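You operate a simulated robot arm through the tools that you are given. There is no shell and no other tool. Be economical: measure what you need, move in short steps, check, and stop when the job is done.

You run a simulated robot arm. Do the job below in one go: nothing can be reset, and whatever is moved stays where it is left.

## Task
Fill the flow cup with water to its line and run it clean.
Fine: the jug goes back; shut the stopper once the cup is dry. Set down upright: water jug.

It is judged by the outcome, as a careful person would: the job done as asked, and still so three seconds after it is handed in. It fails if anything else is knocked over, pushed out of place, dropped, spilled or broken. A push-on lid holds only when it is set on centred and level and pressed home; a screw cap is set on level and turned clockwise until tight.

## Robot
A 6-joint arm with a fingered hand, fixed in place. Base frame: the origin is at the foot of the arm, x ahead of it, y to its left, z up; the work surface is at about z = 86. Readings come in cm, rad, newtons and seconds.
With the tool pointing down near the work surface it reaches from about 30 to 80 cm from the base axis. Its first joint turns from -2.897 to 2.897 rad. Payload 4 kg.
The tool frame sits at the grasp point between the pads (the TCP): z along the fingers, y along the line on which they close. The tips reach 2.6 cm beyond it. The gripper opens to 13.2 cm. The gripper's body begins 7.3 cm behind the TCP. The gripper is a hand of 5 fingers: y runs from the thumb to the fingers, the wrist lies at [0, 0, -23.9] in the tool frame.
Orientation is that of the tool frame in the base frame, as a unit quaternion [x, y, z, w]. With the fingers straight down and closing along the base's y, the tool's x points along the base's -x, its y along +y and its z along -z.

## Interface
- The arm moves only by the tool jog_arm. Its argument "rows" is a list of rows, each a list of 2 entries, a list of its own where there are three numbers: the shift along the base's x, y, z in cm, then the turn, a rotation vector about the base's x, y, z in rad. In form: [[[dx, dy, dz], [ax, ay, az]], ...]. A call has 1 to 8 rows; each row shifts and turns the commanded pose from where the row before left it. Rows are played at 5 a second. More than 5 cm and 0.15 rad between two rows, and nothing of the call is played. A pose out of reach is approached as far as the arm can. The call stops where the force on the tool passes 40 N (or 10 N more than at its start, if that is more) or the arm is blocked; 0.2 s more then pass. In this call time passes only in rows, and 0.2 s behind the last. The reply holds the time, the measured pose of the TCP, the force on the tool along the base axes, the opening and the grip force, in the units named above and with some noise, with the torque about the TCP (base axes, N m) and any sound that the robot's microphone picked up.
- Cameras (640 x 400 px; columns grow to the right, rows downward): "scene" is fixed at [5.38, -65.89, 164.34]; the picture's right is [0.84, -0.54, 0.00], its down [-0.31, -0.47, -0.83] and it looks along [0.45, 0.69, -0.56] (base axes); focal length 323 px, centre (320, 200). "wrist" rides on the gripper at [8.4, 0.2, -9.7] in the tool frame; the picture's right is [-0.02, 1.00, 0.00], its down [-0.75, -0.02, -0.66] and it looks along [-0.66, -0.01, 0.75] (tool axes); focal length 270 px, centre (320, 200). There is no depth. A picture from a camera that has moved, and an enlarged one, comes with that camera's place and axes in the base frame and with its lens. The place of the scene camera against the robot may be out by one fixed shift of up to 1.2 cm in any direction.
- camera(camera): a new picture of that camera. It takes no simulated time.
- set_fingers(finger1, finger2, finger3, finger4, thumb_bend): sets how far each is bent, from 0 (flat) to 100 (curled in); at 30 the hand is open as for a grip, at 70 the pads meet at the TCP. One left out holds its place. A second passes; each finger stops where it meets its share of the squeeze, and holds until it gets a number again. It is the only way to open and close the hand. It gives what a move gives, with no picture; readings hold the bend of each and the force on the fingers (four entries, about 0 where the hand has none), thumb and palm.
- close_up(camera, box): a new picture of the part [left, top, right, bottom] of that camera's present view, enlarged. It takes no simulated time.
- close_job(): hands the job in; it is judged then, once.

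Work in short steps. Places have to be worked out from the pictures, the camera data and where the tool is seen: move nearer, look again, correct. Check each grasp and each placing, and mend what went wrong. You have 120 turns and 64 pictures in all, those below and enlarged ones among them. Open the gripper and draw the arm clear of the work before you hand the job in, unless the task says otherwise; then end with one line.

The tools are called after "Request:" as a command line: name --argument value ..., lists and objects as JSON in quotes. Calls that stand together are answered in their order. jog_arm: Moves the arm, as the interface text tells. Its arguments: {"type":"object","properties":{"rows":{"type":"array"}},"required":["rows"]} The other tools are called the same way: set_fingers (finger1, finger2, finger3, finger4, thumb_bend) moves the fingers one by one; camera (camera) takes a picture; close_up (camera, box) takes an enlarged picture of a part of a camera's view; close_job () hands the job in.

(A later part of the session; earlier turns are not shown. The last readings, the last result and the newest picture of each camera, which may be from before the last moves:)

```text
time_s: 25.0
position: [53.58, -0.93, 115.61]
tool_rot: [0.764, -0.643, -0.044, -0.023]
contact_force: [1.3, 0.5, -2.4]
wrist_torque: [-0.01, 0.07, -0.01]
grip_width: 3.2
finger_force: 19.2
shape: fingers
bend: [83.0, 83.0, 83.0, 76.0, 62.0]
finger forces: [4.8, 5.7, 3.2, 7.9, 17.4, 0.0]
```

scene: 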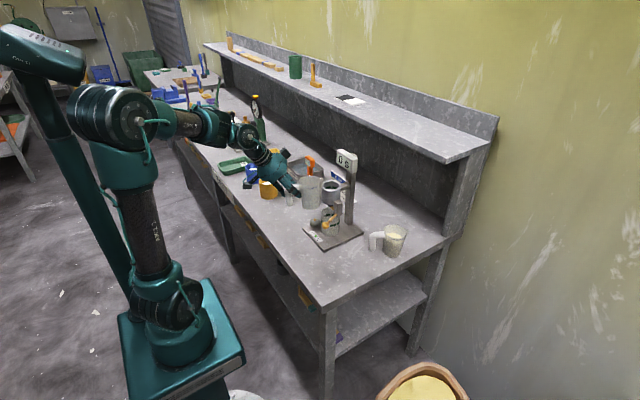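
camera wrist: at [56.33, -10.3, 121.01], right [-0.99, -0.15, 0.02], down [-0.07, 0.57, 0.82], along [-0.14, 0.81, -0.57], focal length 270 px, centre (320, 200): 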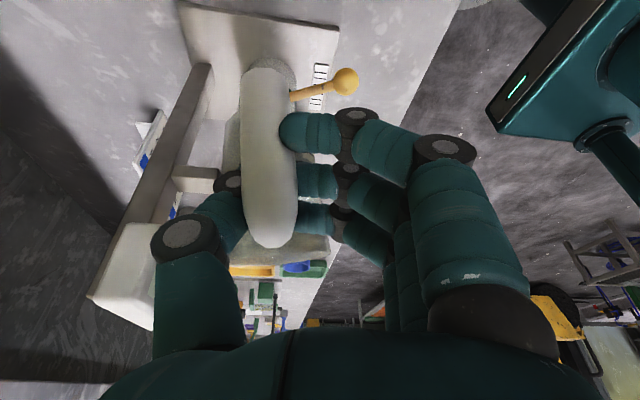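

That was reached cleanly. I keep tilting toward vertical while moving the spout toward the cup's centre.

Request:
jog_arm --rows '[[[0.6, 0.45, 0.2], [-0.073, -0.011, 0]], [[0.8, 0.45, 0.2], [-0.073, -0.011, 0]]]'

Request:
close_up --camera "scene" --box '[300, 130, 370, 220]'

```text
time_s: 25.6
position: [55.08, 0.68, 117.6]
tool_rot: [0.764, -0.645, -0.024, 0.001]
contact_force: [0.7, 1.2, -1.7]
wrist_torque: [-0.05, 0.05, 0.01]
grip_width: 3.26
finger_force: 19.1
shape: fingers
bend: [83.0, 83.0, 83.0, 76.0, 62.0]
finger forces: [4.7, 5.5, 3.2, 7.9, 17.4, 0.1]
out of reach, approached as far as the arm can: row 1, 2
```

```text
4.44 times, centred on (335, 175) of scene
camera zoom: at [5.38, -65.89, 164.34], right [0.84, -0.54, 0.0], down [-0.31, -0.47, -0.83], along [0.45, 0.69, -0.56], focal length 1438 px, centre (253, 311)
```

zoom: 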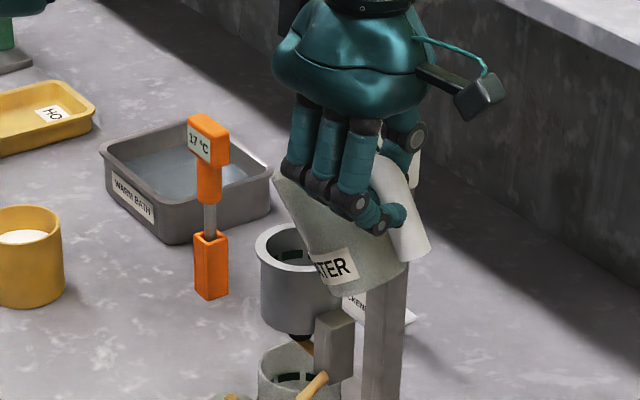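

The posture limits are still unclear, so I take one wider look at the arm before the next move.

Request:
close_up --camera "scene" --box '[80, 0, 400, 220]'

```text
1.82 times, centred on (240, 110) of scene
camera zoom: at [5.38, -65.89, 164.34], right [0.84, -0.54, 0.0], down [-0.31, -0.47, -0.83], along [0.45, 0.69, -0.56], focal length 588 px, centre (466, 364)
```

zoom: 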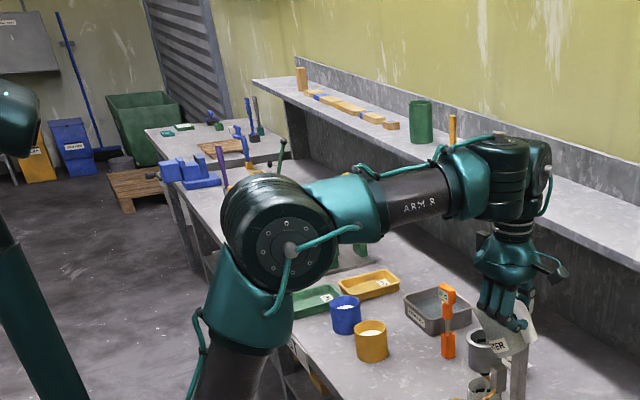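

I now model the limit: the angle between forearm and hand cannot much exceed about 91°. So I go a little lower and closer in, then tip past vertical; after that the lean goes inward and frees the joint.

Request:
jog_arm --rows '[[[-0.5, -0.7, -0.9], [0, 0, 0]], [[-0.3, -0.5, -0.9], [-0.073, -0.011, 0]], [[0.1, 0.3, -0.1], [-0.073, -0.011, 0]]]'

```text
time_s: 26.4
position: [55.18, 1.34, 117.39]
tool_rot: [0.763, -0.646, -0.024, 0.011]
contact_force: [0.5, 0.2, -1.1]
wrist_torque: [-0.02, 0.03, 0.03]
grip_width: 3.22
finger_force: 19.0
shape: fingers
bend: [83.0, 83.0, 83.0, 76.0, 62.0]
finger forces: [4.7, 5.4, 3.2, 7.7, 17.1, 0.0]
out of reach, approached as far as the arm can: row 2, 3
```

The motion contradicts the simple model. I zoom in on the wrist joints to see how they are arranged now.

Request:
close_up --camera "scene" --box '[270, 60, 400, 190]'

```text
3.08 times, centred on (335, 125) of scene
camera zoom: at [5.38, -65.89, 164.34], right [0.84, -0.54, 0.0], down [-0.31, -0.47, -0.83], along [0.45, 0.69, -0.56], focal length 995 px, centre (274, 431)
```

zoom: 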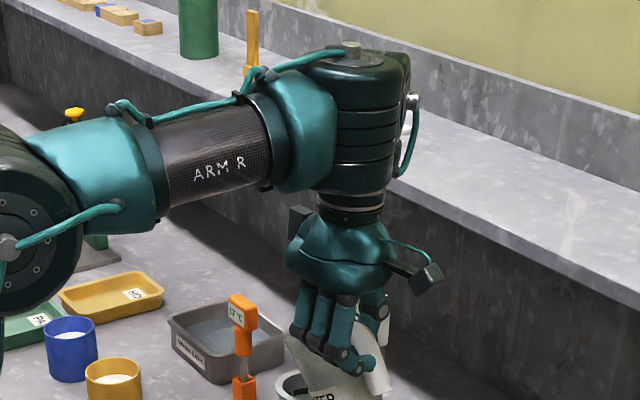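

Now it fits: the wrist's middle joint stops about 5° past straight, and the last joint has room to turn. Leaning the hand outward a little (small roll) first, then tipping, should let the wrist come round the other way.

Request:
jog_arm --rows '[[[0, -0.4, 0], [0, -0.1, 0]], [[0, -0.4, 0], [0, -0.1, 0]]]'

```text
time_s: 27.0
position: [58.45, -0.01, 122.23]
tool_rot: [0.76, -0.645, 0.077, -0.037]
contact_force: [-0.6, 0.1, -2.0]
wrist_torque: [-0.03, 0.07, -0.03]
grip_width: 3.21
finger_force: 18.8
shape: fingers
bend: [83.0, 83.0, 83.0, 76.0, 62.0]
finger forces: [4.4, 5.5, 3.3, 8.0, 17.0, 0.1]
out of reach, approached as far as the arm can: row 1, 2
```

The wrist was stuck at its straight (singular) posture. I undo this: lean back to a clear bend (low tilt), away from the cup, so the wrist can later be led round rather than through straight.

Request:
jog_arm --rows '[[[-1.6, -0.8, -1.0], [0.06, 0.04, 0]], [[-1.6, -0.8, -1.0], [0.06, 0.04, 0]], [[-1.6, -0.7, -1.0], [0.06, 0.04, 0]], [[-1.6, -0.7, -1.0], [0.06, 0.04, 0]]]'

```text
time_s: 28.0
position: [51.8, -2.93, 117.8]
tool_rot: [0.753, -0.651, -0.059, -0.081]
contact_force: [-0.4, 0.1, -2.2]
wrist_torque: [-0.04, 0.03, 0.03]
grip_width: 3.21
finger_force: 18.9
shape: fingers
bend: [83.0, 83.0, 83.0, 76.0, 62.0]
finger forces: [4.7, 5.5, 3.3, 7.7, 17.2, 0.0]
out of reach, approached as far as the arm can: row 4
```

This is a clean bent posture. Now I lead the lean direction around, outward and then toward -y, in small turns at constant bend.

Request:
jog_arm --rows '[[[0, 0, 0.2], [-0.02, -0.07, 0]], [[0, 0, 0.2], [-0.03, -0.07, 0]], [[0, 0, 0], [-0.07, -0.04, 0]], [[0, 0, 0], [-0.07, -0.02, 0]]]'

```text
time_s: 29.0
position: [51.99, -2.85, 118.63]
tool_rot: [0.757, -0.645, 0.024, -0.099]
contact_force: [0.1, -0.2, -1.4]
wrist_torque: [-0.05, 0.06, 0.0]
grip_width: 3.2
finger_force: 18.8
shape: fingers
bend: [83.0, 83.0, 83.0, 76.0, 62.0]
finger forces: [4.3, 5.5, 3.3, 7.7, 17.0, 0.0]
out of reach, approached as far as the arm can: row 3, 4
```

The last joint has run out on this side but has plenty of room the other way. I keep the hand's outward lean and turn about the tool axis back toward a negative heading, staying on the base side of the cup.

Request:
jog_arm --rows '[[[-0.75, 0.6, 0], [0.024, 0.017, -0.142]], [[-0.75, 0.6, 0], [0.024, 0.017, -0.142]], [[-0.75, 0.7, 0], [0.024, 0.017, -0.142]], [[-0.75, 0.7, 0], [0.024, 0.017, -0.142]], [[-0.75, 0.8, 0], [0.024, 0.017, -0.142]], [[-0.75, 0.8, 0], [0.024, 0.017, -0.142]], [[-0.75, 0.8, 0], [0.024, 0.017, -0.142]], [[-0.75, 0.8, 0], [0.024, 0.017, -0.142]]]'

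```text
time_s: 30.8
position: [46.0, 2.92, 118.85]
tool_rot: [-0.279, 0.955, 0.034, 0.099]
contact_force: [0.3, 0.4, -1.8]
wrist_torque: [0.02, 0.01, 0.02]
grip_width: 3.21
finger_force: 19.0
shape: fingers
bend: [83.0, 83.0, 83.0, 76.0, 62.0]
finger forces: [4.1, 5.6, 3.2, 7.6, 17.3, 0.0]
```

That tracked with no limit. I continue the turn past the cup's base side.

Request:
jog_arm --rows '[[[0, 1.6, 0.1], [0.009, 0.007, -0.142]], [[0, 1.6, 0.1], [0.009, 0.007, -0.142]], [[0, 1.6, 0.1], [0.009, 0.006, -0.142]], [[0, 1.6, 0], [0.009, 0.005, -0.142]], [[0, 1.7, 0], [0.009, 0.004, -0.142]], [[0, 1.7, 0], [0.01, 0.002, -0.142]], [[0.2, 1.7, 0], [0.012, 0, -0.142]], [[0.3, 1.7, 0], [0.014, 0, -0.142]]]'

```text
time_s: 32.6
position: [46.39, 16.13, 118.83]
tool_rot: [0.283, 0.954, 0.02, 0.097]
contact_force: [0.4, 0.4, -2.2]
wrist_torque: [0.08, 0.02, 0.01]
grip_width: 3.17
finger_force: 18.7
shape: fingers
bend: [83.0, 83.0, 83.0, 77.0, 62.0]
finger forces: [4.1, 5.5, 3.2, 7.5, 17.0, 0.1]
```

The lean stays outward with heading -33° and no limit hit. I go on to heading about -99°, to the cup's +y side.

Request:
jog_arm --rows '[[[1.3, 1.8, 0], [0.04, 0, -0.141]], [[1.3, 1.8, 0], [0.04, 0, -0.141]], [[1.4, 1.7, 0], [0.04, 0, -0.141]], [[1.5, 1.6, 0], [0.04, 0, -0.141]], [[1.8, 0.6, 0], [0.04, 0, -0.141]], [[1.9, 0.5, 0], [0.04, 0, -0.141]], [[1.9, 0.5, 0], [0.04, 0, -0.141]], [[1.9, 0.4, 0], [0.04, 0, -0.141]]]'

Request:
close_up --camera "scene" --box '[280, 100, 380, 210]'

```text
time_s: 34.4
position: [59.43, 25.12, 118.97]
tool_rot: [0.758, 0.641, 0.11, 0.048]
contact_force: [0.4, -0.2, -1.7]
wrist_torque: [0.01, -0.05, 0.02]
grip_width: 3.19
finger_force: 18.6
shape: fingers
bend: [83.0, 83.0, 84.0, 77.0, 62.0]
finger forces: [4.0, 5.5, 3.1, 7.2, 16.6, 0.0]
```

```text
3.64 times, centred on (330, 155) of scene
camera zoom: at [5.38, -65.89, 164.34], right [0.84, -0.54, 0.0], down [-0.31, -0.47, -0.83], along [0.45, 0.69, -0.56], focal length 1176 px, centre (284, 364)
```

zoom: 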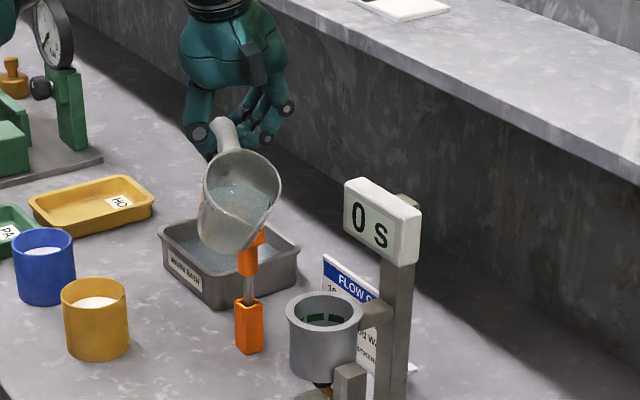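

Excellent: the jug is on the +y side past vertical, with the spout near (56, 16.7, 113.6) and the cup in plain view. I bring the spout over the cup without further tilting.

Request:
jog_arm --rows '[[[0.7, -1.6, -0.5], [0, 0, 0]], [[0.7, -1.6, -0.6], [0, 0, 0]], [[0.7, -1.6, -0.8], [0, 0, 0]]]'

Request:
close_up --camera "scene" --box '[300, 130, 360, 200]'

```text
time_s: 35.2
position: [61.57, 20.15, 117.06]
tool_rot: [0.758, 0.642, 0.108, 0.048]
contact_force: [-0.6, 0.7, -2.8]
wrist_torque: [0.03, -0.04, 0.03]
grip_width: 3.15
finger_force: 17.8
shape: fingers
bend: [83.0, 83.0, 84.0, 77.0, 62.0]
finger forces: [3.8, 5.6, 3.3, 7.2, 16.6, 0.0]
```

```text
5.71 times, centred on (330, 165) of scene
camera zoom: at [5.38, -65.89, 164.34], right [0.84, -0.54, 0.0], down [-0.31, -0.47, -0.83], along [0.45, 0.69, -0.56], focal length 1848 px, centre (263, 400)
```

zoom: 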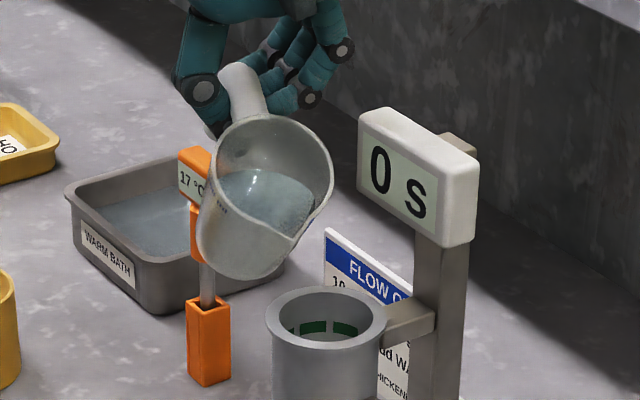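

The spout is above the cup but nearer its left edge. I shift it about 1.4 cm toward the centre, then tip a little more while taking out some roll.

Request:
jog_arm --rows '[[[0.6, -0.4, 0], [0, 0, 0]], [[0.6, -0.4, 0], [0, 0, 0]], [[0.28, -0.28, 0.24], [0.05, 0.05, 0]]]'

Request:
close_up --camera "scene" --box '[300, 130, 360, 200]'

```text
time_s: 35.9
position: [62.72, 19.92, 117.31]
tool_rot: [0.755, 0.645, 0.112, 0.039]
contact_force: [-3.1, 8.1, 0.2]
wrist_torque: [-0.11, -0.11, -0.09]
grip_width: 2.93
finger_force: 19.5
shape: fingers
bend: [85.0, 83.0, 84.0, 79.0, 64.0]
finger forces: [1.5, 7.5, 2.6, 13.0, 14.2, 0.1]
stopped in row 3: the force on the tool passed its limit (the readings are from after the stop); the commanded pose is now the measured one
```

```text
5.71 times, centred on (330, 165) of scene
camera zoom: at [5.38, -65.89, 164.34], right [0.84, -0.54, 0.0], down [-0.31, -0.47, -0.83], along [0.45, 0.69, -0.56], focal length 1848 px, centre (263, 400)
```

zoom: 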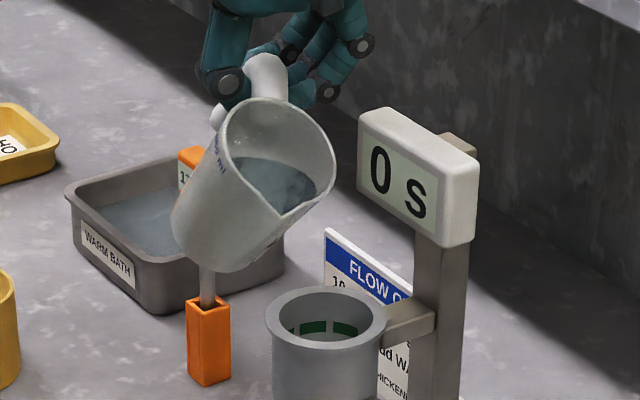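

The jug's lower wall touched the cup's flange and turned slightly in the grip. The cup has not moved and no water was lost. I back off up and away and look again.

Request:
jog_arm --rows '[[[0, 0.8, 1.0], [0, 0, 0]], [[0, 1.2, 1.5], [0, 0, 0]]]'

Request:
close_up --camera "scene" --box '[290, 115, 360, 200]'

Request:
camera --camera "wrist"

```text
time_s: 36.5
position: [62.7, 21.76, 119.85]
tool_rot: [0.755, 0.645, 0.111, 0.04]
contact_force: [0.3, 0.4, -2.3]
wrist_torque: [0.01, -0.1, 0.03]
grip_width: 2.93
finger_force: 14.4
shape: fingers
bend: [85.0, 83.0, 84.0, 79.0, 64.0]
finger forces: [2.4, 7.4, 3.0, 3.9, 13.2, 0.0]
```

```text
4.71 times, centred on (325, 158) of scene
camera zoom: at [5.38, -65.89, 164.34], right [0.84, -0.54, 0.0], down [-0.31, -0.47, -0.83], along [0.45, 0.69, -0.56], focal length 1522 px, centre (296, 400)
```

zoom: 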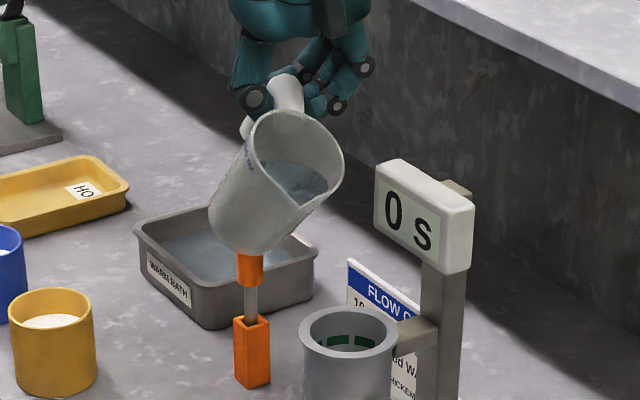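

```text
17 pictures are left
camera wrist: at [62.18, 29.22, 130.05], right [0.96, -0.19, 0.2], down [-0.27, -0.79, 0.55], along [0.06, -0.58, -0.81], focal length 270 px, centre (320, 200)
```

wrist: 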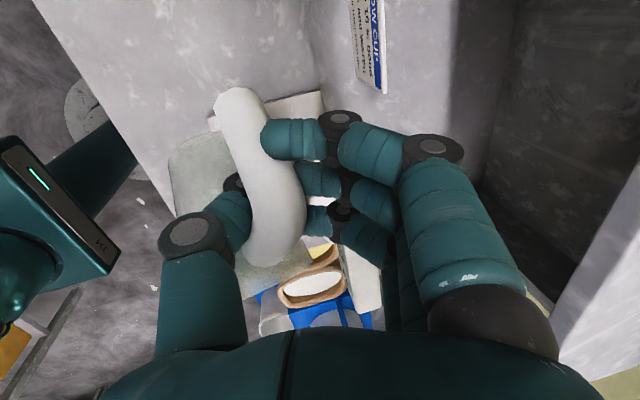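

The jug has turned a bit on its handle and the grip force has dropped. I tip it back for safety, then tighten the grip.

Request:
jog_arm --rows '[[[0, 0.8, 0], [-0.14, 0, 0]], [[0, 0.4, 0], [0, 0, 0]]]'

Request:
set_fingers --finger1 90 --finger2 88 --finger3 90 --finger4 88 --thumb_bend 70

Request:
close_up --camera "scene" --box '[290, 115, 360, 200]'

```text
time_s: 37.1
position: [63.16, 22.17, 119.63]
tool_rot: [0.754, 0.647, 0.101, 0.055]
contact_force: [0.7, -0.3, -2.3]
wrist_torque: [0.01, -0.07, -0.01]
grip_width: 2.93
finger_force: 14.6
shape: fingers
bend: [85.0, 83.0, 84.0, 79.0, 64.0]
finger forces: [2.2, 7.3, 3.2, 3.9, 13.2, 0.1]
out of reach, approached as far as the arm can: row 1
```

```text
time_s: 38.1
position: [63.25, 22.14, 119.75]
tool_rot: [0.755, 0.646, 0.101, 0.055]
contact_force: [-0.7, 0.3, -1.5]
wrist_torque: [0.02, -0.08, -0.02]
grip_width: 3.23
finger_force: 25.9
shape: fingers
bend: [90.0, 85.0, 88.0, 85.0, 67.0]
finger forces: [0.0, 11.8, 6.3, 7.1, 26.8, 0.1]
```

```text
4.71 times, centred on (325, 158) of scene
camera zoom: at [5.38, -65.89, 164.34], right [0.84, -0.54, 0.0], down [-0.31, -0.47, -0.83], along [0.45, 0.69, -0.56], focal length 1522 px, centre (296, 400)
```

zoom: 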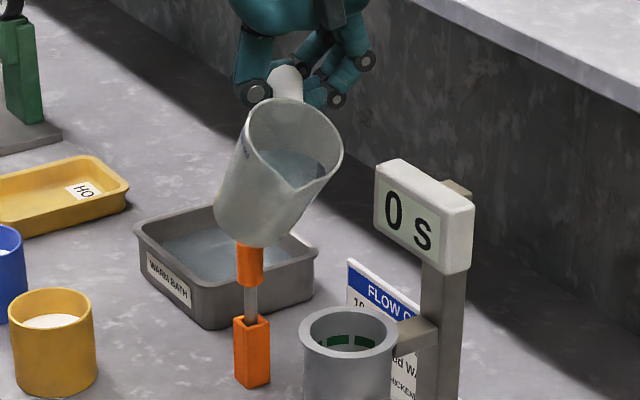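

The grip is firm again (26 N). The jug now tips only about 0.4 rad and points further toward the base, so I yaw the hand +0.5 rad to aim the spout along -y, staying clear of the post.

Request:
jog_arm --rows '[[[-0.9, 0.9, 0], [0, 0, 0.125]], [[-0.9, 0.9, 0], [0, 0, 0.125]], [[-0.9, 0.9, 0], [0, 0, 0.125]], [[-0.8, 0.9, 0], [0, 0, 0.125]]]'

Request:
close_up --camera "scene" --box '[285, 105, 365, 205]'

```text
time_s: 39.1
position: [59.78, 25.94, 119.75]
tool_rot: [0.57, 0.814, 0.111, 0.028]
contact_force: [-1.1, 0.4, -1.6]
wrist_torque: [0.07, -0.05, -0.04]
grip_width: 3.25
finger_force: 25.2
shape: fingers
bend: [90.0, 85.0, 88.0, 85.0, 67.0]
finger forces: [0.1, 11.6, 6.2, 6.9, 26.1, 0.1]
```

```text
4.00 times, centred on (325, 155) of scene
camera zoom: at [5.38, -65.89, 164.34], right [0.84, -0.54, 0.0], down [-0.31, -0.47, -0.83], along [0.45, 0.69, -0.56], focal length 1294 px, centre (300, 380)
```

zoom: 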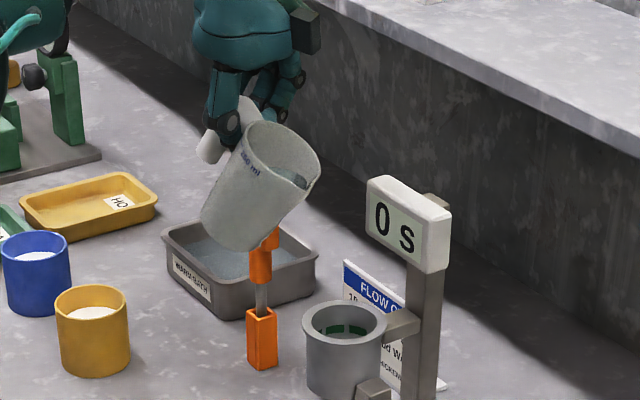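

The jug is rolled about 20° sideways relative to its spout. I take that roll out by leaning the hand further outward, which also suits the wrist.

Request:
jog_arm --rows '[[[-0.2, 0, 0], [0, -0.133, 0]], [[-0.3, 0, 0], [0, -0.133, 0]], [[-0.3, 0, 0], [0, -0.133, 0]]]'

Request:
close_up --camera "scene" --box '[290, 115, 360, 205]'

```text
time_s: 39.9
position: [58.92, 25.6, 119.81]
tool_rot: [0.537, 0.791, 0.223, 0.189]
contact_force: [0.3, -0.4, -2.1]
wrist_torque: [0.06, -0.05, 0.01]
grip_width: 3.22
finger_force: 22.7
shape: fingers
bend: [90.0, 85.0, 88.0, 85.0, 67.0]
finger forces: [0.3, 10.5, 5.6, 6.1, 22.8, 0.0]
```

```text
4.44 times, centred on (325, 160) of scene
camera zoom: at [5.38, -65.89, 164.34], right [0.84, -0.54, 0.0], down [-0.31, -0.47, -0.83], along [0.45, 0.69, -0.56], focal length 1438 px, centre (298, 378)
```

zoom: 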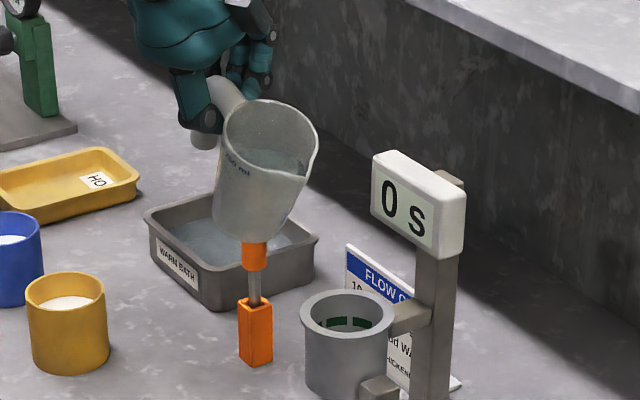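

The spout now leads properly, with a tilt near 21°. I tilt about 0.28 rad more while bringing it closer to the cup, keeping it high for clearance.

Request:
jog_arm --rows '[[[0.25, -1.5, 0], [0.139, 0.037, 0]], [[0.25, -1.5, 0], [0.139, 0.037, 0]]]'

Request:
close_up --camera "scene" --box '[295, 125, 355, 205]'

```text
time_s: 40.5
position: [59.41, 22.74, 119.8]
tool_rot: [0.566, 0.759, 0.311, 0.082]
contact_force: [-0.5, -0.3, -1.0]
wrist_torque: [0.02, -0.04, 0.03]
grip_width: 3.22
finger_force: 22.1
shape: fingers
bend: [90.0, 85.0, 88.0, 85.0, 67.0]
finger forces: [0.3, 10.2, 5.4, 6.1, 22.5, 0.0]
```

```text
5.00 times, centred on (325, 165) of scene
camera zoom: at [5.38, -65.89, 164.34], right [0.84, -0.54, 0.0], down [-0.31, -0.47, -0.83], along [0.45, 0.69, -0.56], focal length 1617 px, centre (295, 375)
```

zoom: 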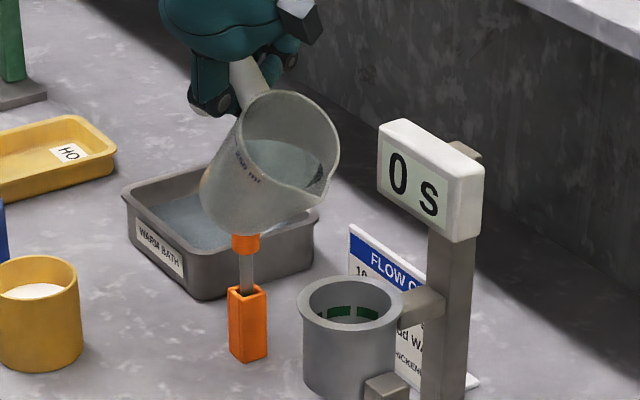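

The tilt is smooth, with the spout at about (58.4, 13.8, 114). I move it over the cup's centre and tip slightly to begin the pour.

Request:
jog_arm --rows '[[[0.1, -1.0, -0.6], [0, 0, 0]], [[0.1, -0.9, -0.6], [0, 0, 0]], [[0.11, -0.42, 0.55], [0.07, 0.018, 0]]]'

Request:
close_up --camera "scene" --box '[305, 135, 355, 205]'

```text
time_s: 41.3
position: [59.66, 20.36, 119.09]
tool_rot: [0.571, 0.749, 0.331, 0.055]
contact_force: [0.4, -0.1, -2.4]
wrist_torque: [0.01, -0.08, -0.02]
grip_width: 3.22
finger_force: 22.1
shape: fingers
bend: [90.0, 85.0, 88.0, 85.0, 67.0]
finger forces: [0.3, 10.1, 5.4, 6.0, 22.3, 0.1]
```

```text
5.71 times, centred on (330, 170) of scene
camera zoom: at [5.38, -65.89, 164.34], right [0.84, -0.54, 0.0], down [-0.31, -0.47, -0.83], along [0.45, 0.69, -0.56], focal length 1848 px, centre (263, 371)
```

zoom: 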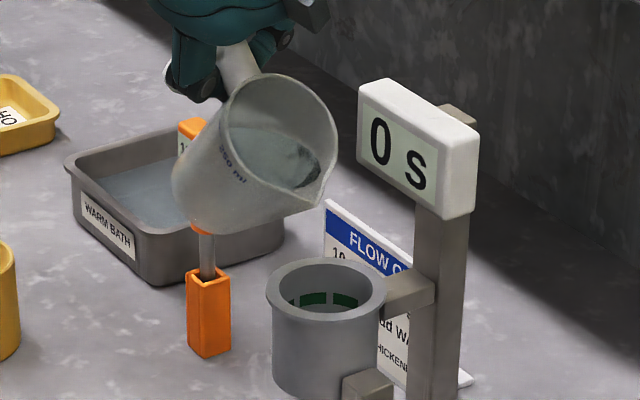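

The spout is now centred above the cup. I tip in small increments about the spout to start a gentle pour.

Request:
jog_arm --rows '[[[0.1, -0.4, 0.5], [0.07, 0.018, 0]], [[0, 0, 0], [0, 0, 0]], [[0, 0, 0], [0, 0, 0]]]'

Request:
close_up --camera "scene" --box '[305, 135, 355, 205]'

```text
time_s: 42.1
position: [59.85, 20.06, 119.67]
tool_rot: [0.576, 0.737, 0.354, 0.028]
contact_force: [-0.2, 1.0, -2.2]
wrist_torque: [0.0, 0.01, 0.0]
grip_width: 3.24
finger_force: 21.8
shape: fingers
bend: [90.0, 85.0, 88.0, 85.0, 67.0]
finger forces: [0.3, 10.0, 5.3, 6.0, 22.2, 0.0]
```

```text
5.71 times, centred on (330, 170) of scene
camera zoom: at [5.38, -65.89, 164.34], right [0.84, -0.54, 0.0], down [-0.31, -0.47, -0.83], along [0.45, 0.69, -0.56], focal length 1848 px, centre (263, 371)
```

zoom: 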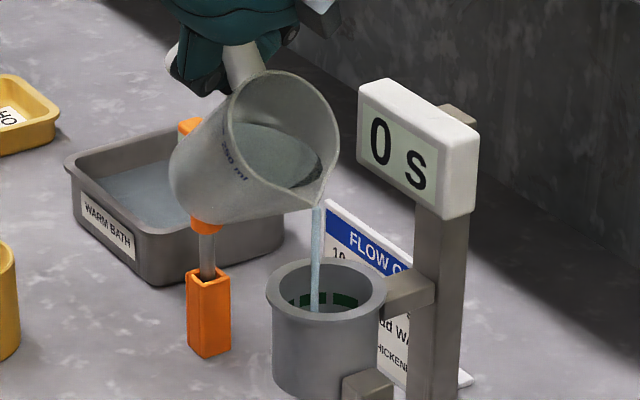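

Water is running from the spout cleanly into the cup. I tip a little more and let it flow.

Request:
jog_arm --rows '[[[0, 0, 0], [0, 0, 0]], [[0.08, -0.35, 0.38], [0.05, 0.013, 0]], [[0, 0, 0], [0, 0, 0]], [[0, 0, 0], [0, 0, 0]], [[0, 0, 0], [0, 0, 0]]]'

Request:
close_up --camera "scene" --box '[310, 150, 350, 200]'

```text
time_s: 43.3
position: [59.9, 19.79, 120.01]
tool_rot: [0.579, 0.728, 0.367, 0.011]
contact_force: [0.0, 0.3, -2.8]
wrist_torque: [0.0, -0.07, -0.01]
grip_width: 3.23
finger_force: 22.0
shape: fingers
bend: [90.0, 85.0, 88.0, 85.0, 67.0]
finger forces: [0.3, 10.1, 5.3, 5.9, 22.2, 0.1]
```

```text
8.00 times, centred on (330, 175) of scene
camera zoom: at [5.38, -65.89, 164.34], right [0.84, -0.54, 0.0], down [-0.31, -0.47, -0.83], along [0.45, 0.69, -0.56], focal length 2588 px, centre (240, 400)
```

zoom: 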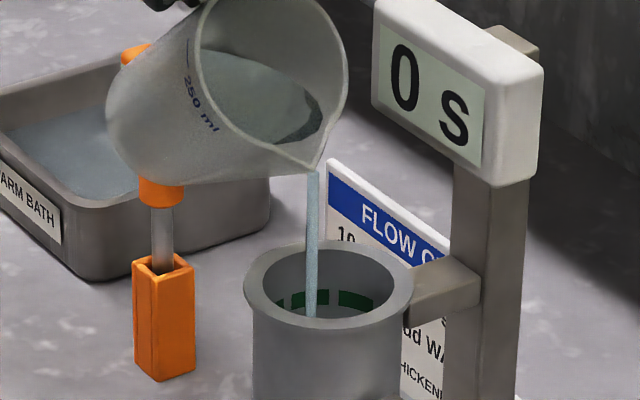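

The flow is steady and lands inside; the level is still below the green line. I keep pouring with small tilt increases.

Request:
jog_arm --rows '[[[0.05, -0.22, 0.22], [0.03, 0.008, 0]], [[0, 0, 0], [0, 0, 0]], [[0, 0, 0], [0, 0, 0]], [[0.05, -0.22, 0.22], [0.03, 0.008, 0]], [[0, 0, 0], [0, 0, 0]], [[0, 0, 0], [0, 0, 0]], [[0, 0, 0], [0, 0, 0]], [[0, 0, 0], [0, 0, 0]]]'

Request:
close_up --camera "scene" --box '[314, 160, 350, 190]'

```text
time_s: 45.1
position: [60.02, 19.28, 120.47]
tool_rot: [0.582, 0.717, 0.384, -0.013]
contact_force: [-0.1, 0.8, -1.4]
wrist_torque: [0.02, -0.01, 0.0]
grip_width: 3.24
finger_force: 21.4
shape: fingers
bend: [90.0, 85.0, 88.0, 85.0, 67.0]
finger forces: [0.3, 9.8, 5.4, 6.1, 21.9, 0.0]
```

```text
13.33 times, centred on (332, 175) of scene
camera zoom: at [5.38, -65.89, 164.34], right [0.84, -0.54, 0.0], down [-0.31, -0.47, -0.83], along [0.45, 0.69, -0.56], focal length 4312 px, centre (160, 533)
```

zoom: 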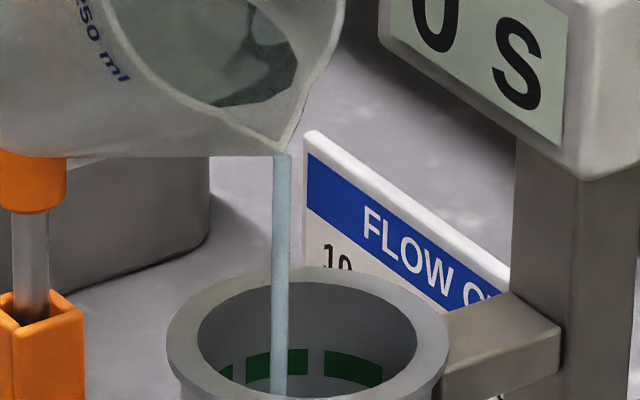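

The stream is fine and the line is still showing above any water. I hold this tilt for another spell, then look lower into the cup.

Request:
jog_arm --rows '[[[0.04, -0.15, 0.15], [0.02, 0.005, 0]], [[0, 0, 0], [0, 0, 0]], [[0, 0, 0], [0, 0, 0]], [[0.04, -0.15, 0.15], [0.02, 0.005, 0]], [[0, 0, 0], [0, 0, 0]], [[0, 0, 0], [0, 0, 0]], [[0, 0, 0], [0, 0, 0]]]'

Request:
close_up --camera "scene" --box '[316, 166, 346, 196]'

```text
time_s: 46.7
position: [60.07, 18.84, 120.85]
tool_rot: [0.583, 0.709, 0.396, -0.028]
contact_force: [-0.5, 1.0, -1.5]
wrist_torque: [0.02, -0.05, 0.0]
grip_width: 3.24
finger_force: 21.7
shape: fingers
bend: [90.0, 85.0, 88.0, 85.0, 67.0]
finger forces: [0.4, 9.8, 5.3, 6.0, 21.7, 0.1]
```

```text
13.33 times, centred on (331, 181) of scene
camera zoom: at [5.38, -65.89, 164.34], right [0.84, -0.54, 0.0], down [-0.31, -0.47, -0.83], along [0.45, 0.69, -0.56], focal length 4312 px, centre (173, 453)
```

zoom: 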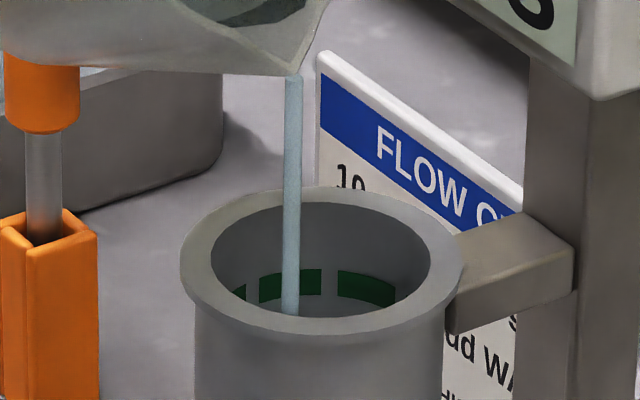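

The surface is not yet up to the line, since the wall below the green marks is still dry. I pour a little longer and check again.

Request:
jog_arm --rows '[[[0.04, -0.15, 0.15], [0.02, 0.005, 0]], [[0, 0, 0], [0, 0, 0]], [[0, 0, 0], [0, 0, 0]], [[0.04, -0.15, 0.15], [0.02, 0.005, 0]], [[0, 0, 0], [0, 0, 0]], [[0, 0, 0], [0, 0, 0]]]'

Request:
close_up --camera "scene" --box '[308, 160, 352, 220]'

```text
time_s: 48.1
position: [60.22, 18.7, 120.91]
tool_rot: [0.585, 0.7, 0.407, -0.043]
contact_force: [-0.1, 0.3, -2.3]
wrist_torque: [0.01, -0.06, 0.03]
grip_width: 3.23
finger_force: 21.7
shape: fingers
bend: [90.0, 85.0, 88.0, 85.0, 67.0]
finger forces: [0.4, 9.8, 5.2, 6.0, 21.7, 0.1]
```

```text
6.67 times, centred on (330, 190) of scene
camera zoom: at [5.38, -65.89, 164.34], right [0.84, -0.54, 0.0], down [-0.31, -0.47, -0.83], along [0.45, 0.69, -0.56], focal length 2156 px, centre (253, 267)
```

zoom: 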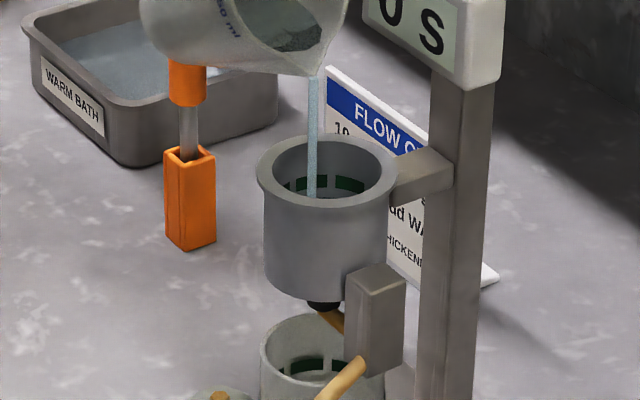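

There is no leak below the stopper and the level is still under the line. I pour for about another second and check closely.

Request:
jog_arm --rows '[[[0.03, -0.1, 0.12], [0.015, 0.004, 0]], [[0, 0, 0], [0, 0, 0]], [[0.03, -0.1, 0.12], [0.015, 0.004, 0]], [[0, 0, 0], [0, 0, 0]], [[0, 0, 0], [0, 0, 0]]]'

Request:
close_up --camera "scene" --box '[320, 176, 342, 194]'

```text
time_s: 49.3
position: [60.18, 18.57, 121.19]
tool_rot: [0.585, 0.695, 0.414, -0.056]
contact_force: [-0.3, -0.4, -0.7]
wrist_torque: [0.01, -0.04, 0.01]
grip_width: 3.22
finger_force: 21.6
shape: fingers
bend: [90.0, 86.0, 88.0, 85.0, 67.0]
finger forces: [0.5, 9.7, 5.1, 5.9, 21.5, 0.0]
```

```text
16.00 times, centred on (331, 185) of scene
camera zoom: at [5.38, -65.89, 164.34], right [0.84, -0.54, 0.0], down [-0.31, -0.47, -0.83], along [0.45, 0.69, -0.56], focal length 5175 px, centre (144, 440)
```

zoom: 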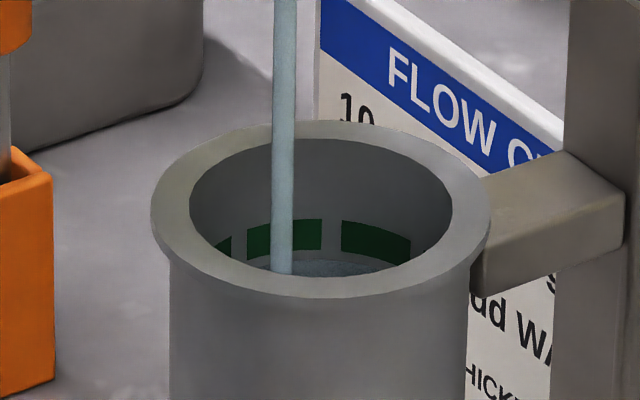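

The water surface is now just under the green band. I pour roughly half a second more and check.

Request:
jog_arm --rows '[[[0, 0, 0], [0, 0, 0]], [[0, 0, 0], [0, 0, 0]]]'

Request:
close_up --camera "scene" --box '[320, 176, 342, 194]'

```text
time_s: 49.9
position: [60.14, 18.54, 121.25]
tool_rot: [0.585, 0.695, 0.414, -0.055]
contact_force: [-0.2, -0.9, -0.5]
wrist_torque: [-0.03, -0.04, -0.01]
grip_width: 3.22
finger_force: 21.7
shape: fingers
bend: [90.0, 86.0, 88.0, 85.0, 67.0]
finger forces: [0.5, 9.7, 5.2, 5.8, 21.5, 0.1]
```

```text
16.00 times, centred on (331, 185) of scene
camera zoom: at [5.38, -65.89, 164.34], right [0.84, -0.54, 0.0], down [-0.31, -0.47, -0.83], along [0.45, 0.69, -0.56], focal length 5175 px, centre (144, 440)
```

zoom: 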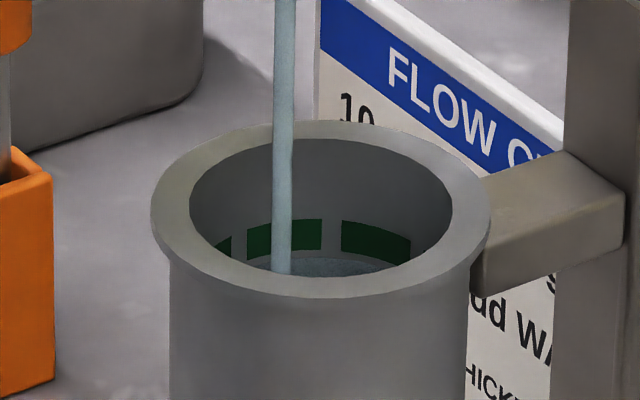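

The level rises only slowly (a few ml per half second), needing about half a centimetre more to mid-band. I hold for 1.2 s, then tip back and draw away in the same call.

Request:
jog_arm --rows '[[[0, 0, 0], [0, 0, 0]], [[0, 0, 0], [0, 0, 0]], [[0, 0, 0], [0, 0, 0]], [[0, 0, 0], [0, 0, 0]], [[0, 0, 0], [0, 0, 0]], [[0, 0, 0], [0, 0, 0]], [[-0.15, 0.9, 0], [-0.14, -0.037, 0]], [[-0.2, 1.2, 0], [-0.14, -0.037, 0]]]'

Request:
close_up --camera "scene" --box '[314, 160, 346, 196]'

```text
time_s: 51.7
position: [59.86, 20.65, 121.29]
tool_rot: [0.572, 0.746, 0.336, 0.054]
contact_force: [0.5, -1.1, -1.0]
wrist_torque: [0.0, 0.0, -0.02]
grip_width: 3.19
finger_force: 21.1
shape: fingers
bend: [90.0, 86.0, 88.0, 86.0, 68.0]
finger forces: [0.7, 9.4, 5.2, 5.9, 21.1, 0.1]
```

```text
11.11 times, centred on (330, 178) of scene
camera zoom: at [5.38, -65.89, 164.34], right [0.84, -0.54, 0.0], down [-0.31, -0.47, -0.83], along [0.45, 0.69, -0.56], focal length 3594 px, centre (209, 444)
```

zoom: 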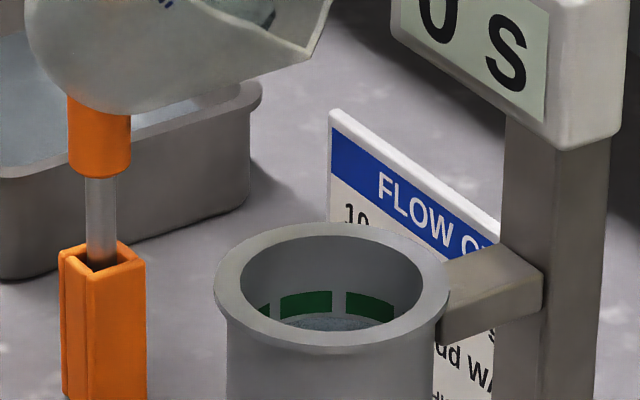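

The surface just reaches the bottom of the green band, so about 10 ml more is needed. I return to the pour pose, tip 0.06 rad further and hold.

Request:
jog_arm --rows '[[[0.2, -1.2, 0], [0.14, 0.037, 0]], [[0.15, -0.9, 0], [0.14, 0.037, 0]], [[0.05, -0.18, 0.2], [0.03, 0.008, 0]], [[0.05, -0.18, 0.2], [0.03, 0.008, 0]], [[0, 0, 0], [0, 0, 0]], [[0, 0, 0], [0, 0, 0]], [[0, 0, 0], [0, 0, 0]], [[0, 0, 0], [0, 0, 0]]]'

Request:
jog_arm --rows '[[[0, 0, 0], [0, 0, 0]], [[0, 0, 0], [0, 0, 0]], [[-0.15, 0.9, 0], [-0.14, -0.037, 0]], [[-0.2, 1.2, 0], [-0.14, -0.037, 0]], [[-0.2, 1.6, 0], [-0.1, -0.027, 0]]]'

Request:
close_up --camera "scene" --box '[314, 170, 346, 224]'

```text
time_s: 53.5
position: [60.32, 18.26, 121.63]
tool_rot: [0.587, 0.682, 0.43, -0.078]
contact_force: [-0.2, 1.0, -1.5]
wrist_torque: [-0.01, 0.01, 0.0]
grip_width: 3.21
finger_force: 20.7
shape: fingers
bend: [90.0, 86.0, 88.0, 86.0, 68.0]
finger forces: [0.8, 9.4, 5.0, 5.7, 20.9, 0.0]
```

```text
time_s: 54.7
position: [59.78, 21.81, 121.79]
tool_rot: [0.569, 0.753, 0.324, 0.069]
contact_force: [-0.3, 0.1, -1.1]
wrist_torque: [0.06, -0.02, -0.02]
grip_width: 3.24
finger_force: 20.8
shape: fingers
bend: [90.0, 86.0, 88.0, 86.0, 68.0]
finger forces: [0.9, 9.3, 4.9, 5.6, 20.6, 0.0]
```

```text
7.41 times, centred on (330, 197) of scene
camera zoom: at [5.38, -65.89, 164.34], right [0.84, -0.54, 0.0], down [-0.31, -0.47, -0.83], along [0.45, 0.69, -0.56], focal length 2396 px, centre (246, 222)
```

zoom: 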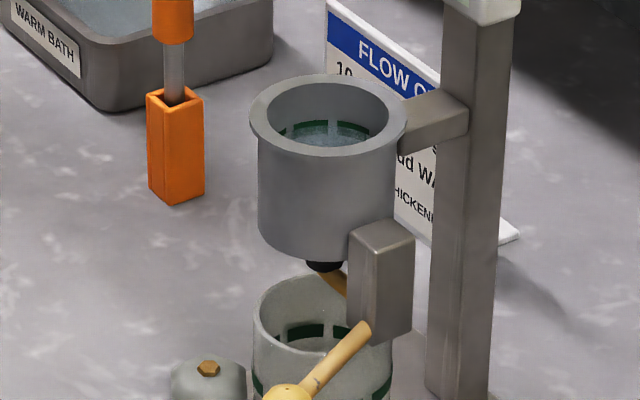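

The water sits in the middle of the green band. With three pictures left, I take the jug back: first bring it upright, using the jug pose estimated earlier, while moving clear of the cup.

Request:
jog_arm --rows '[[[-0.3, 1.2, 0], [-0.106, -0.027, 0]], [[-0.3, 1.2, 0], [-0.106, -0.027, 0]], [[-0.3, 1.2, 0], [-0.106, -0.027, 0]], [[-0.5, 1.2, 0], [-0.123, 0.01, 0]], [[-0.5, 1.2, 0], [-0.123, 0.01, 0]], [[-0.5, 1.2, 0], [-0.123, 0.01, 0]]]'

Request:
jog_arm --rows '[[[-0.8, 0.5, -1], [0, 0, 0.148]], [[-0.8, 0.5, -1], [0, 0, 0.148]], [[-0.8, 0.5, -1], [0, 0, 0.148]], [[-0.8, 0.4, -1], [0, 0, 0.148]], [[-0.8, 0.4, -1], [0, 0, 0.148]], [[-0.8, 0.4, -1], [0, 0, 0.148]], [[-0.8, 0.4, -1], [0, 0, 0.148]], [[-0.8, 0.4, -1], [0, 0, 0.148]]]'

```text
time_s: 56.1
position: [57.3, 29.01, 121.95]
tool_rot: [0.496, 0.822, 0.066, 0.272]
contact_force: [0.0, -1.5, -0.1]
wrist_torque: [0.06, -0.03, 0.0]
grip_width: 3.21
finger_force: 20.0
shape: fingers
bend: [90.0, 86.0, 88.0, 86.0, 68.0]
finger forces: [1.0, 9.1, 4.7, 5.4, 19.3, 0.1]
```

```text
time_s: 57.9
position: [50.95, 32.61, 113.75]
tool_rot: [-0.047, 0.959, 0.206, 0.189]
contact_force: [-0.4, 0.5, -1.0]
wrist_torque: [0.06, 0.04, -0.01]
grip_width: 3.22
finger_force: 18.4
shape: fingers
bend: [90.0, 86.0, 88.0, 86.0, 68.0]
finger forces: [1.3, 8.6, 4.4, 4.8, 17.8, 0.0]
```

The jug should be about upright over its old spot. I check its attitude with one picture.

Request:
close_up --camera "scene" --box '[260, 120, 350, 240]'

```text
3.33 times, centred on (305, 180) of scene
camera zoom: at [5.38, -65.89, 164.34], right [0.84, -0.54, 0.0], down [-0.31, -0.47, -0.83], along [0.45, 0.69, -0.56], focal length 1078 px, centre (370, 267)
```

zoom: 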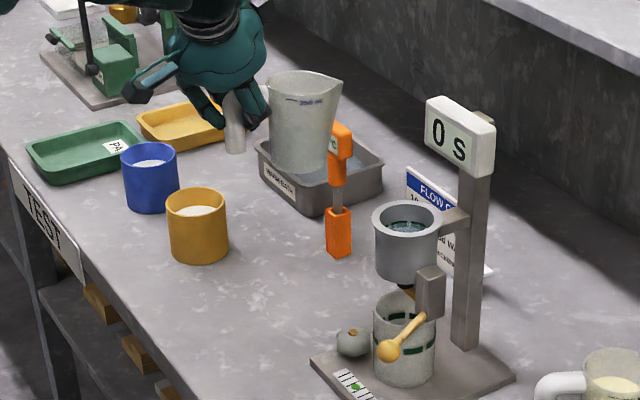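

The jug is upright to within a few degrees and above its original place at about (56.1, 28.5). I lower it most of the way.

Request:
jog_arm --rows '[[[0, -0.2, -4.5], [0, 0, 0]], [[0, -0.2, -4.5], [0, 0, 0]], [[0, 0, -4], [0, 0, 0]], [[0, 0, -3], [0, 0, 0]], [[0, 0, -1.2], [0, 0, 0]]]'

Request:
jog_arm --rows '[[[0, 0, -0.4], [0, 0, 0]], [[0, 0, -0.4], [0, 0, 0]]]'

```text
time_s: 59.1
position: [50.85, 32.12, 96.41]
tool_rot: [-0.047, 0.959, 0.207, 0.189]
contact_force: [-0.1, -0.2, -1.4]
wrist_torque: [0.04, 0.04, 0.03]
grip_width: 3.25
finger_force: 18.4
shape: fingers
bend: [90.0, 86.0, 88.0, 86.0, 68.0]
finger forces: [1.6, 8.6, 4.2, 4.6, 17.5, 0.0]
```

```text
time_s: 59.7
position: [50.89, 32.14, 95.79]
tool_rot: [-0.046, 0.959, 0.205, 0.189]
contact_force: [-0.3, 0.1, -0.1]
wrist_torque: [0.02, 0.01, -0.01]
grip_width: 3.2
finger_force: 18.0
shape: fingers
bend: [90.0, 86.0, 88.0, 86.0, 68.0]
finger forces: [1.5, 8.4, 4.2, 4.6, 17.5, 0.0]
```

I lower in finer steps, watching for the vertical force to turn positive as the base touches the table.

Request:
jog_arm --rows '[[[0, 0, -0.3], [0, 0, 0]], [[0, 0, -0.3], [0, 0, 0]]]'

Request:
jog_arm --rows '[[[0, 0, -0.3], [0, 0, 0]], [[0, 0, -0.3], [0, 0, 0]]]'

```text
time_s: 60.3
position: [50.86, 32.1, 95.02]
tool_rot: [-0.047, 0.959, 0.206, 0.188]
contact_force: [-0.2, -0.1, -0.9]
wrist_torque: [0.06, 0.1, 0.0]
grip_width: 3.2
finger_force: 18.4
shape: fingers
bend: [90.0, 86.0, 88.0, 86.0, 68.0]
finger forces: [1.5, 8.4, 4.2, 4.6, 17.5, 0.0]
```

```text
time_s: 60.9
position: [50.91, 32.07, 94.46]
tool_rot: [-0.047, 0.959, 0.207, 0.189]
contact_force: [-0.4, -1.0, -1.1]
wrist_torque: [0.06, 0.02, 0.02]
grip_width: 3.23
finger_force: 17.7
shape: fingers
bend: [90.0, 86.0, 88.0, 86.0, 68.0]
finger forces: [1.5, 8.4, 4.1, 4.6, 17.4, 0.0]
```

No contact yet at 94.5, so I continue slowly.

Request:
jog_arm --rows '[[[0, 0, -0.3], [0, 0, 0]], [[0, 0, -0.3], [0, 0, 0]]]'

Request:
jog_arm --rows '[[[0, 0, -0.25], [0, 0, 0]], [[0, 0, -0.25], [0, 0, 0]]]'

```text
time_s: 61.5
position: [50.95, 32.11, 93.91]
tool_rot: [-0.046, 0.959, 0.206, 0.189]
contact_force: [-0.1, -1.0, -1.4]
wrist_torque: [0.01, 0.01, -0.01]
grip_width: 3.23
finger_force: 17.9
shape: fingers
bend: [90.0, 86.0, 88.0, 86.0, 68.0]
finger forces: [1.6, 8.4, 4.1, 4.5, 17.6, 0.1]
```

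```text
time_s: 62.1
position: [50.96, 32.08, 93.51]
tool_rot: [-0.048, 0.959, 0.207, 0.189]
contact_force: [0.0, 0.1, -0.5]
wrist_torque: [0.06, 0.03, 0.0]
grip_width: 3.22
finger_force: 18.4
shape: fingers
bend: [90.0, 86.0, 88.0, 86.0, 68.0]
finger forces: [1.6, 8.4, 4.1, 4.6, 17.4, 0.0]
```

Request:
jog_arm --rows '[[[0, 0, -0.25], [0, 0, 0]], [[0, 0, -0.25], [0, 0, 0]]]'

Request:
jog_arm --rows '[[[0, 0, -0.25], [0, 0, 0]], [[0, 0, -0.25], [0, 0, 0]]]'

```text
time_s: 62.7
position: [51.08, 32.26, 92.87]
tool_rot: [-0.046, 0.959, 0.207, 0.189]
contact_force: [-1.5, 1.8, 3.3]
wrist_torque: [-0.07, -0.22, 0.01]
grip_width: 3.18
finger_force: 18.9
shape: fingers
bend: [90.0, 86.0, 89.0, 87.0, 68.0]
finger forces: [1.8, 8.5, 3.3, 6.2, 19.1, 0.0]
```

```text
time_s: 63.3
position: [51.02, 32.23, 92.34]
tool_rot: [-0.047, 0.959, 0.207, 0.188]
contact_force: [-3.0, 1.9, 10.5]
wrist_torque: [-0.19, -0.19, 0.0]
grip_width: 3.17
finger_force: 19.9
shape: fingers
bend: [90.0, 86.0, 89.0, 88.0, 68.0]
finger forces: [4.4, 9.2, 0.1, 6.9, 18.1, 0.0]
```

The base made contact near 93.0 and is now pressed down with about 10 N. I ease off slightly, then open the fingers in stages.

Request:
jog_arm --rows '[[[0, 0, 0.3], [0, 0, 0]]]'

Request:
set_fingers --finger1 72 --finger2 72 --finger3 72 --finger4 72 --thumb_bend 60

Request:
set_fingers --finger1 45 --finger2 45 --finger3 45 --finger4 45 --thumb_bend 40

```text
time_s: 63.7
position: [50.98, 32.15, 92.59]
tool_rot: [-0.045, 0.959, 0.205, 0.189]
contact_force: [1.2, 0.3, -0.1]
wrist_torque: [0.04, -0.04, 0.0]
grip_width: 3.24
finger_force: 20.8
shape: fingers
bend: [90.0, 86.0, 89.0, 88.0, 68.0]
finger forces: [4.6, 8.7, 3.9, 5.4, 19.3, 0.0]
```

```text
time_s: 64.7
position: [51.01, 32.05, 92.72]
tool_rot: [-0.046, 0.959, 0.206, 0.188]
contact_force: [-0.7, -1.1, -0.6]
wrist_torque: [0.03, -0.01, -0.01]
grip_width: 3.09
finger_force: 0.5
shape: fingers
bend: [72.0, 72.0, 72.0, 72.0, 60.0]
finger forces: [0.0, 0.1, 0.0, 0.0, 1.1, 0.0]
```

```text
time_s: 65.7
position: [51.04, 31.98, 92.8]
tool_rot: [-0.047, 0.959, 0.206, 0.189]
contact_force: [-0.6, -0.5, -0.1]
wrist_torque: [0.01, -0.01, -0.02]
grip_width: 9.8
finger_force: 0.3
shape: fingers
bend: [45.0, 45.0, 45.0, 45.0, 40.0]
finger forces: [0.0, 0.0, 0.0, 0.0, 0.4, 0.0]
```

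The fingers are free and only a trace of force remains on the thumb. I open the thumb wider.

Request:
set_fingers --finger1 35 --finger2 35 --finger3 35 --finger4 35 --thumb_bend 15

```text
time_s: 66.7
position: [51.05, 32.2, 92.69]
tool_rot: [-0.046, 0.959, 0.206, 0.189]
contact_force: [-0.4, -0.4, -0.7]
wrist_torque: [0.0, -0.04, 0.01]
grip_width: 14.12
finger_force: 0.0
shape: fingers
bend: [35.0, 35.0, 35.0, 35.0, 16.0]
finger forces: [0.0, 0.0, 0.0, 0.0, 0.1, 0.0]
```

Nothing touches the hand now. I withdraw back along the tool axis in short steps, watching the force.

Request:
jog_arm --rows '[[[-0.35, -0.4, 0.85], [0, 0, 0]], [[-0.35, -0.4, 0.85], [0, 0, 0]]]'

Request:
jog_arm --rows '[[[-0.7, -0.8, 1.7], [0, 0, 0]], [[-0.7, -0.8, 1.7], [0, 0, 0]], [[-0.7, -0.8, 2.5], [0, 0, 0]], [[-0.7, -0.8, 3], [0, 0, 0]], [[-0.7, -0.8, 3], [0, 0, 0]]]'

```text
time_s: 67.3
position: [50.35, 31.45, 94.45]
tool_rot: [-0.047, 0.959, 0.206, 0.189]
contact_force: [0.2, -0.1, -0.7]
wrist_torque: [0.03, 0.01, 0.0]
grip_width: 14.11
finger_force: 0.1
shape: fingers
bend: [35.0, 35.0, 35.0, 35.0, 16.0]
finger forces: [0.0, 0.1, 0.0, 0.0, 0.0, 0.1]
```

```text
time_s: 68.5
position: [46.85, 27.3, 106.36]
tool_rot: [-0.045, 0.959, 0.206, 0.188]
contact_force: [-0.6, -0.2, -0.1]
wrist_torque: [-0.02, -0.01, -0.02]
grip_width: 14.13
finger_force: 0.0
shape: fingers
bend: [35.0, 35.0, 35.0, 35.0, 16.0]
finger forces: [0.1, 0.0, 0.1, 0.1, 0.1, 0.0]
```

The jug was left without contact. Next the stopper lever: its ball should be near (51.2, 3.3, 98.3), on a level arm from a pivot block at about (57.5, 6.4, 99). I bring the hand to a pre-grasp in line with that arm.

Request:
jog_arm --rows '[[[0, -4.3, 0.5], [-0.078, -0.074, 0.059]], [[0, -4.3, 0.5], [-0.078, -0.074, 0.059]], [[0, -4.3, 0], [-0.078, -0.074, 0.059]], [[0, -4.4, 0], [-0.078, -0.074, 0.059]], [[0, -4.4, 0], [0, 0, 0]], [[0, -4.4, -1], [0, 0, 0]]]'

Request:
close_up --camera "wrist" --box '[170, 20, 450, 240]'

```text
time_s: 69.9
position: [46.83, 1.26, 106.22]
tool_rot: [-0.216, 0.929, 0.067, 0.292]
contact_force: [0.2, -0.4, -0.6]
wrist_torque: [0.02, -0.02, 0.04]
grip_width: 14.13
finger_force: 0.1
shape: fingers
bend: [35.0, 35.0, 35.0, 35.0, 15.0]
finger forces: [0.0, 0.0, 0.1, 0.0, 0.0, 0.0]
```

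```text
1.82 times, centred on (310, 130) of wrist
camera zoom: at [35.64, -4.04, 109.23], right [-0.43, 0.9, 0.01], down [0.22, 0.09, 0.97], along [0.88, 0.42, -0.24], focal length 491 px, centre (338, 327)
```

zoom: 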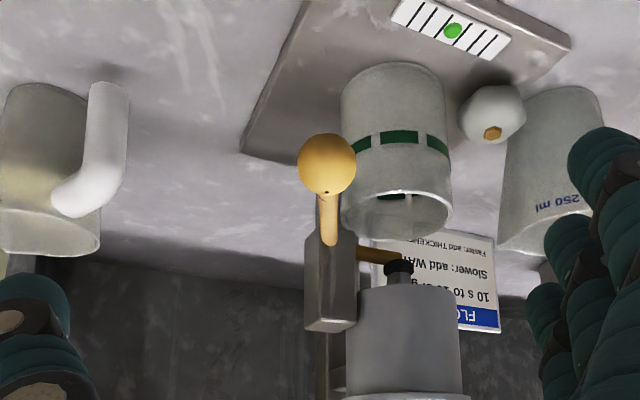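

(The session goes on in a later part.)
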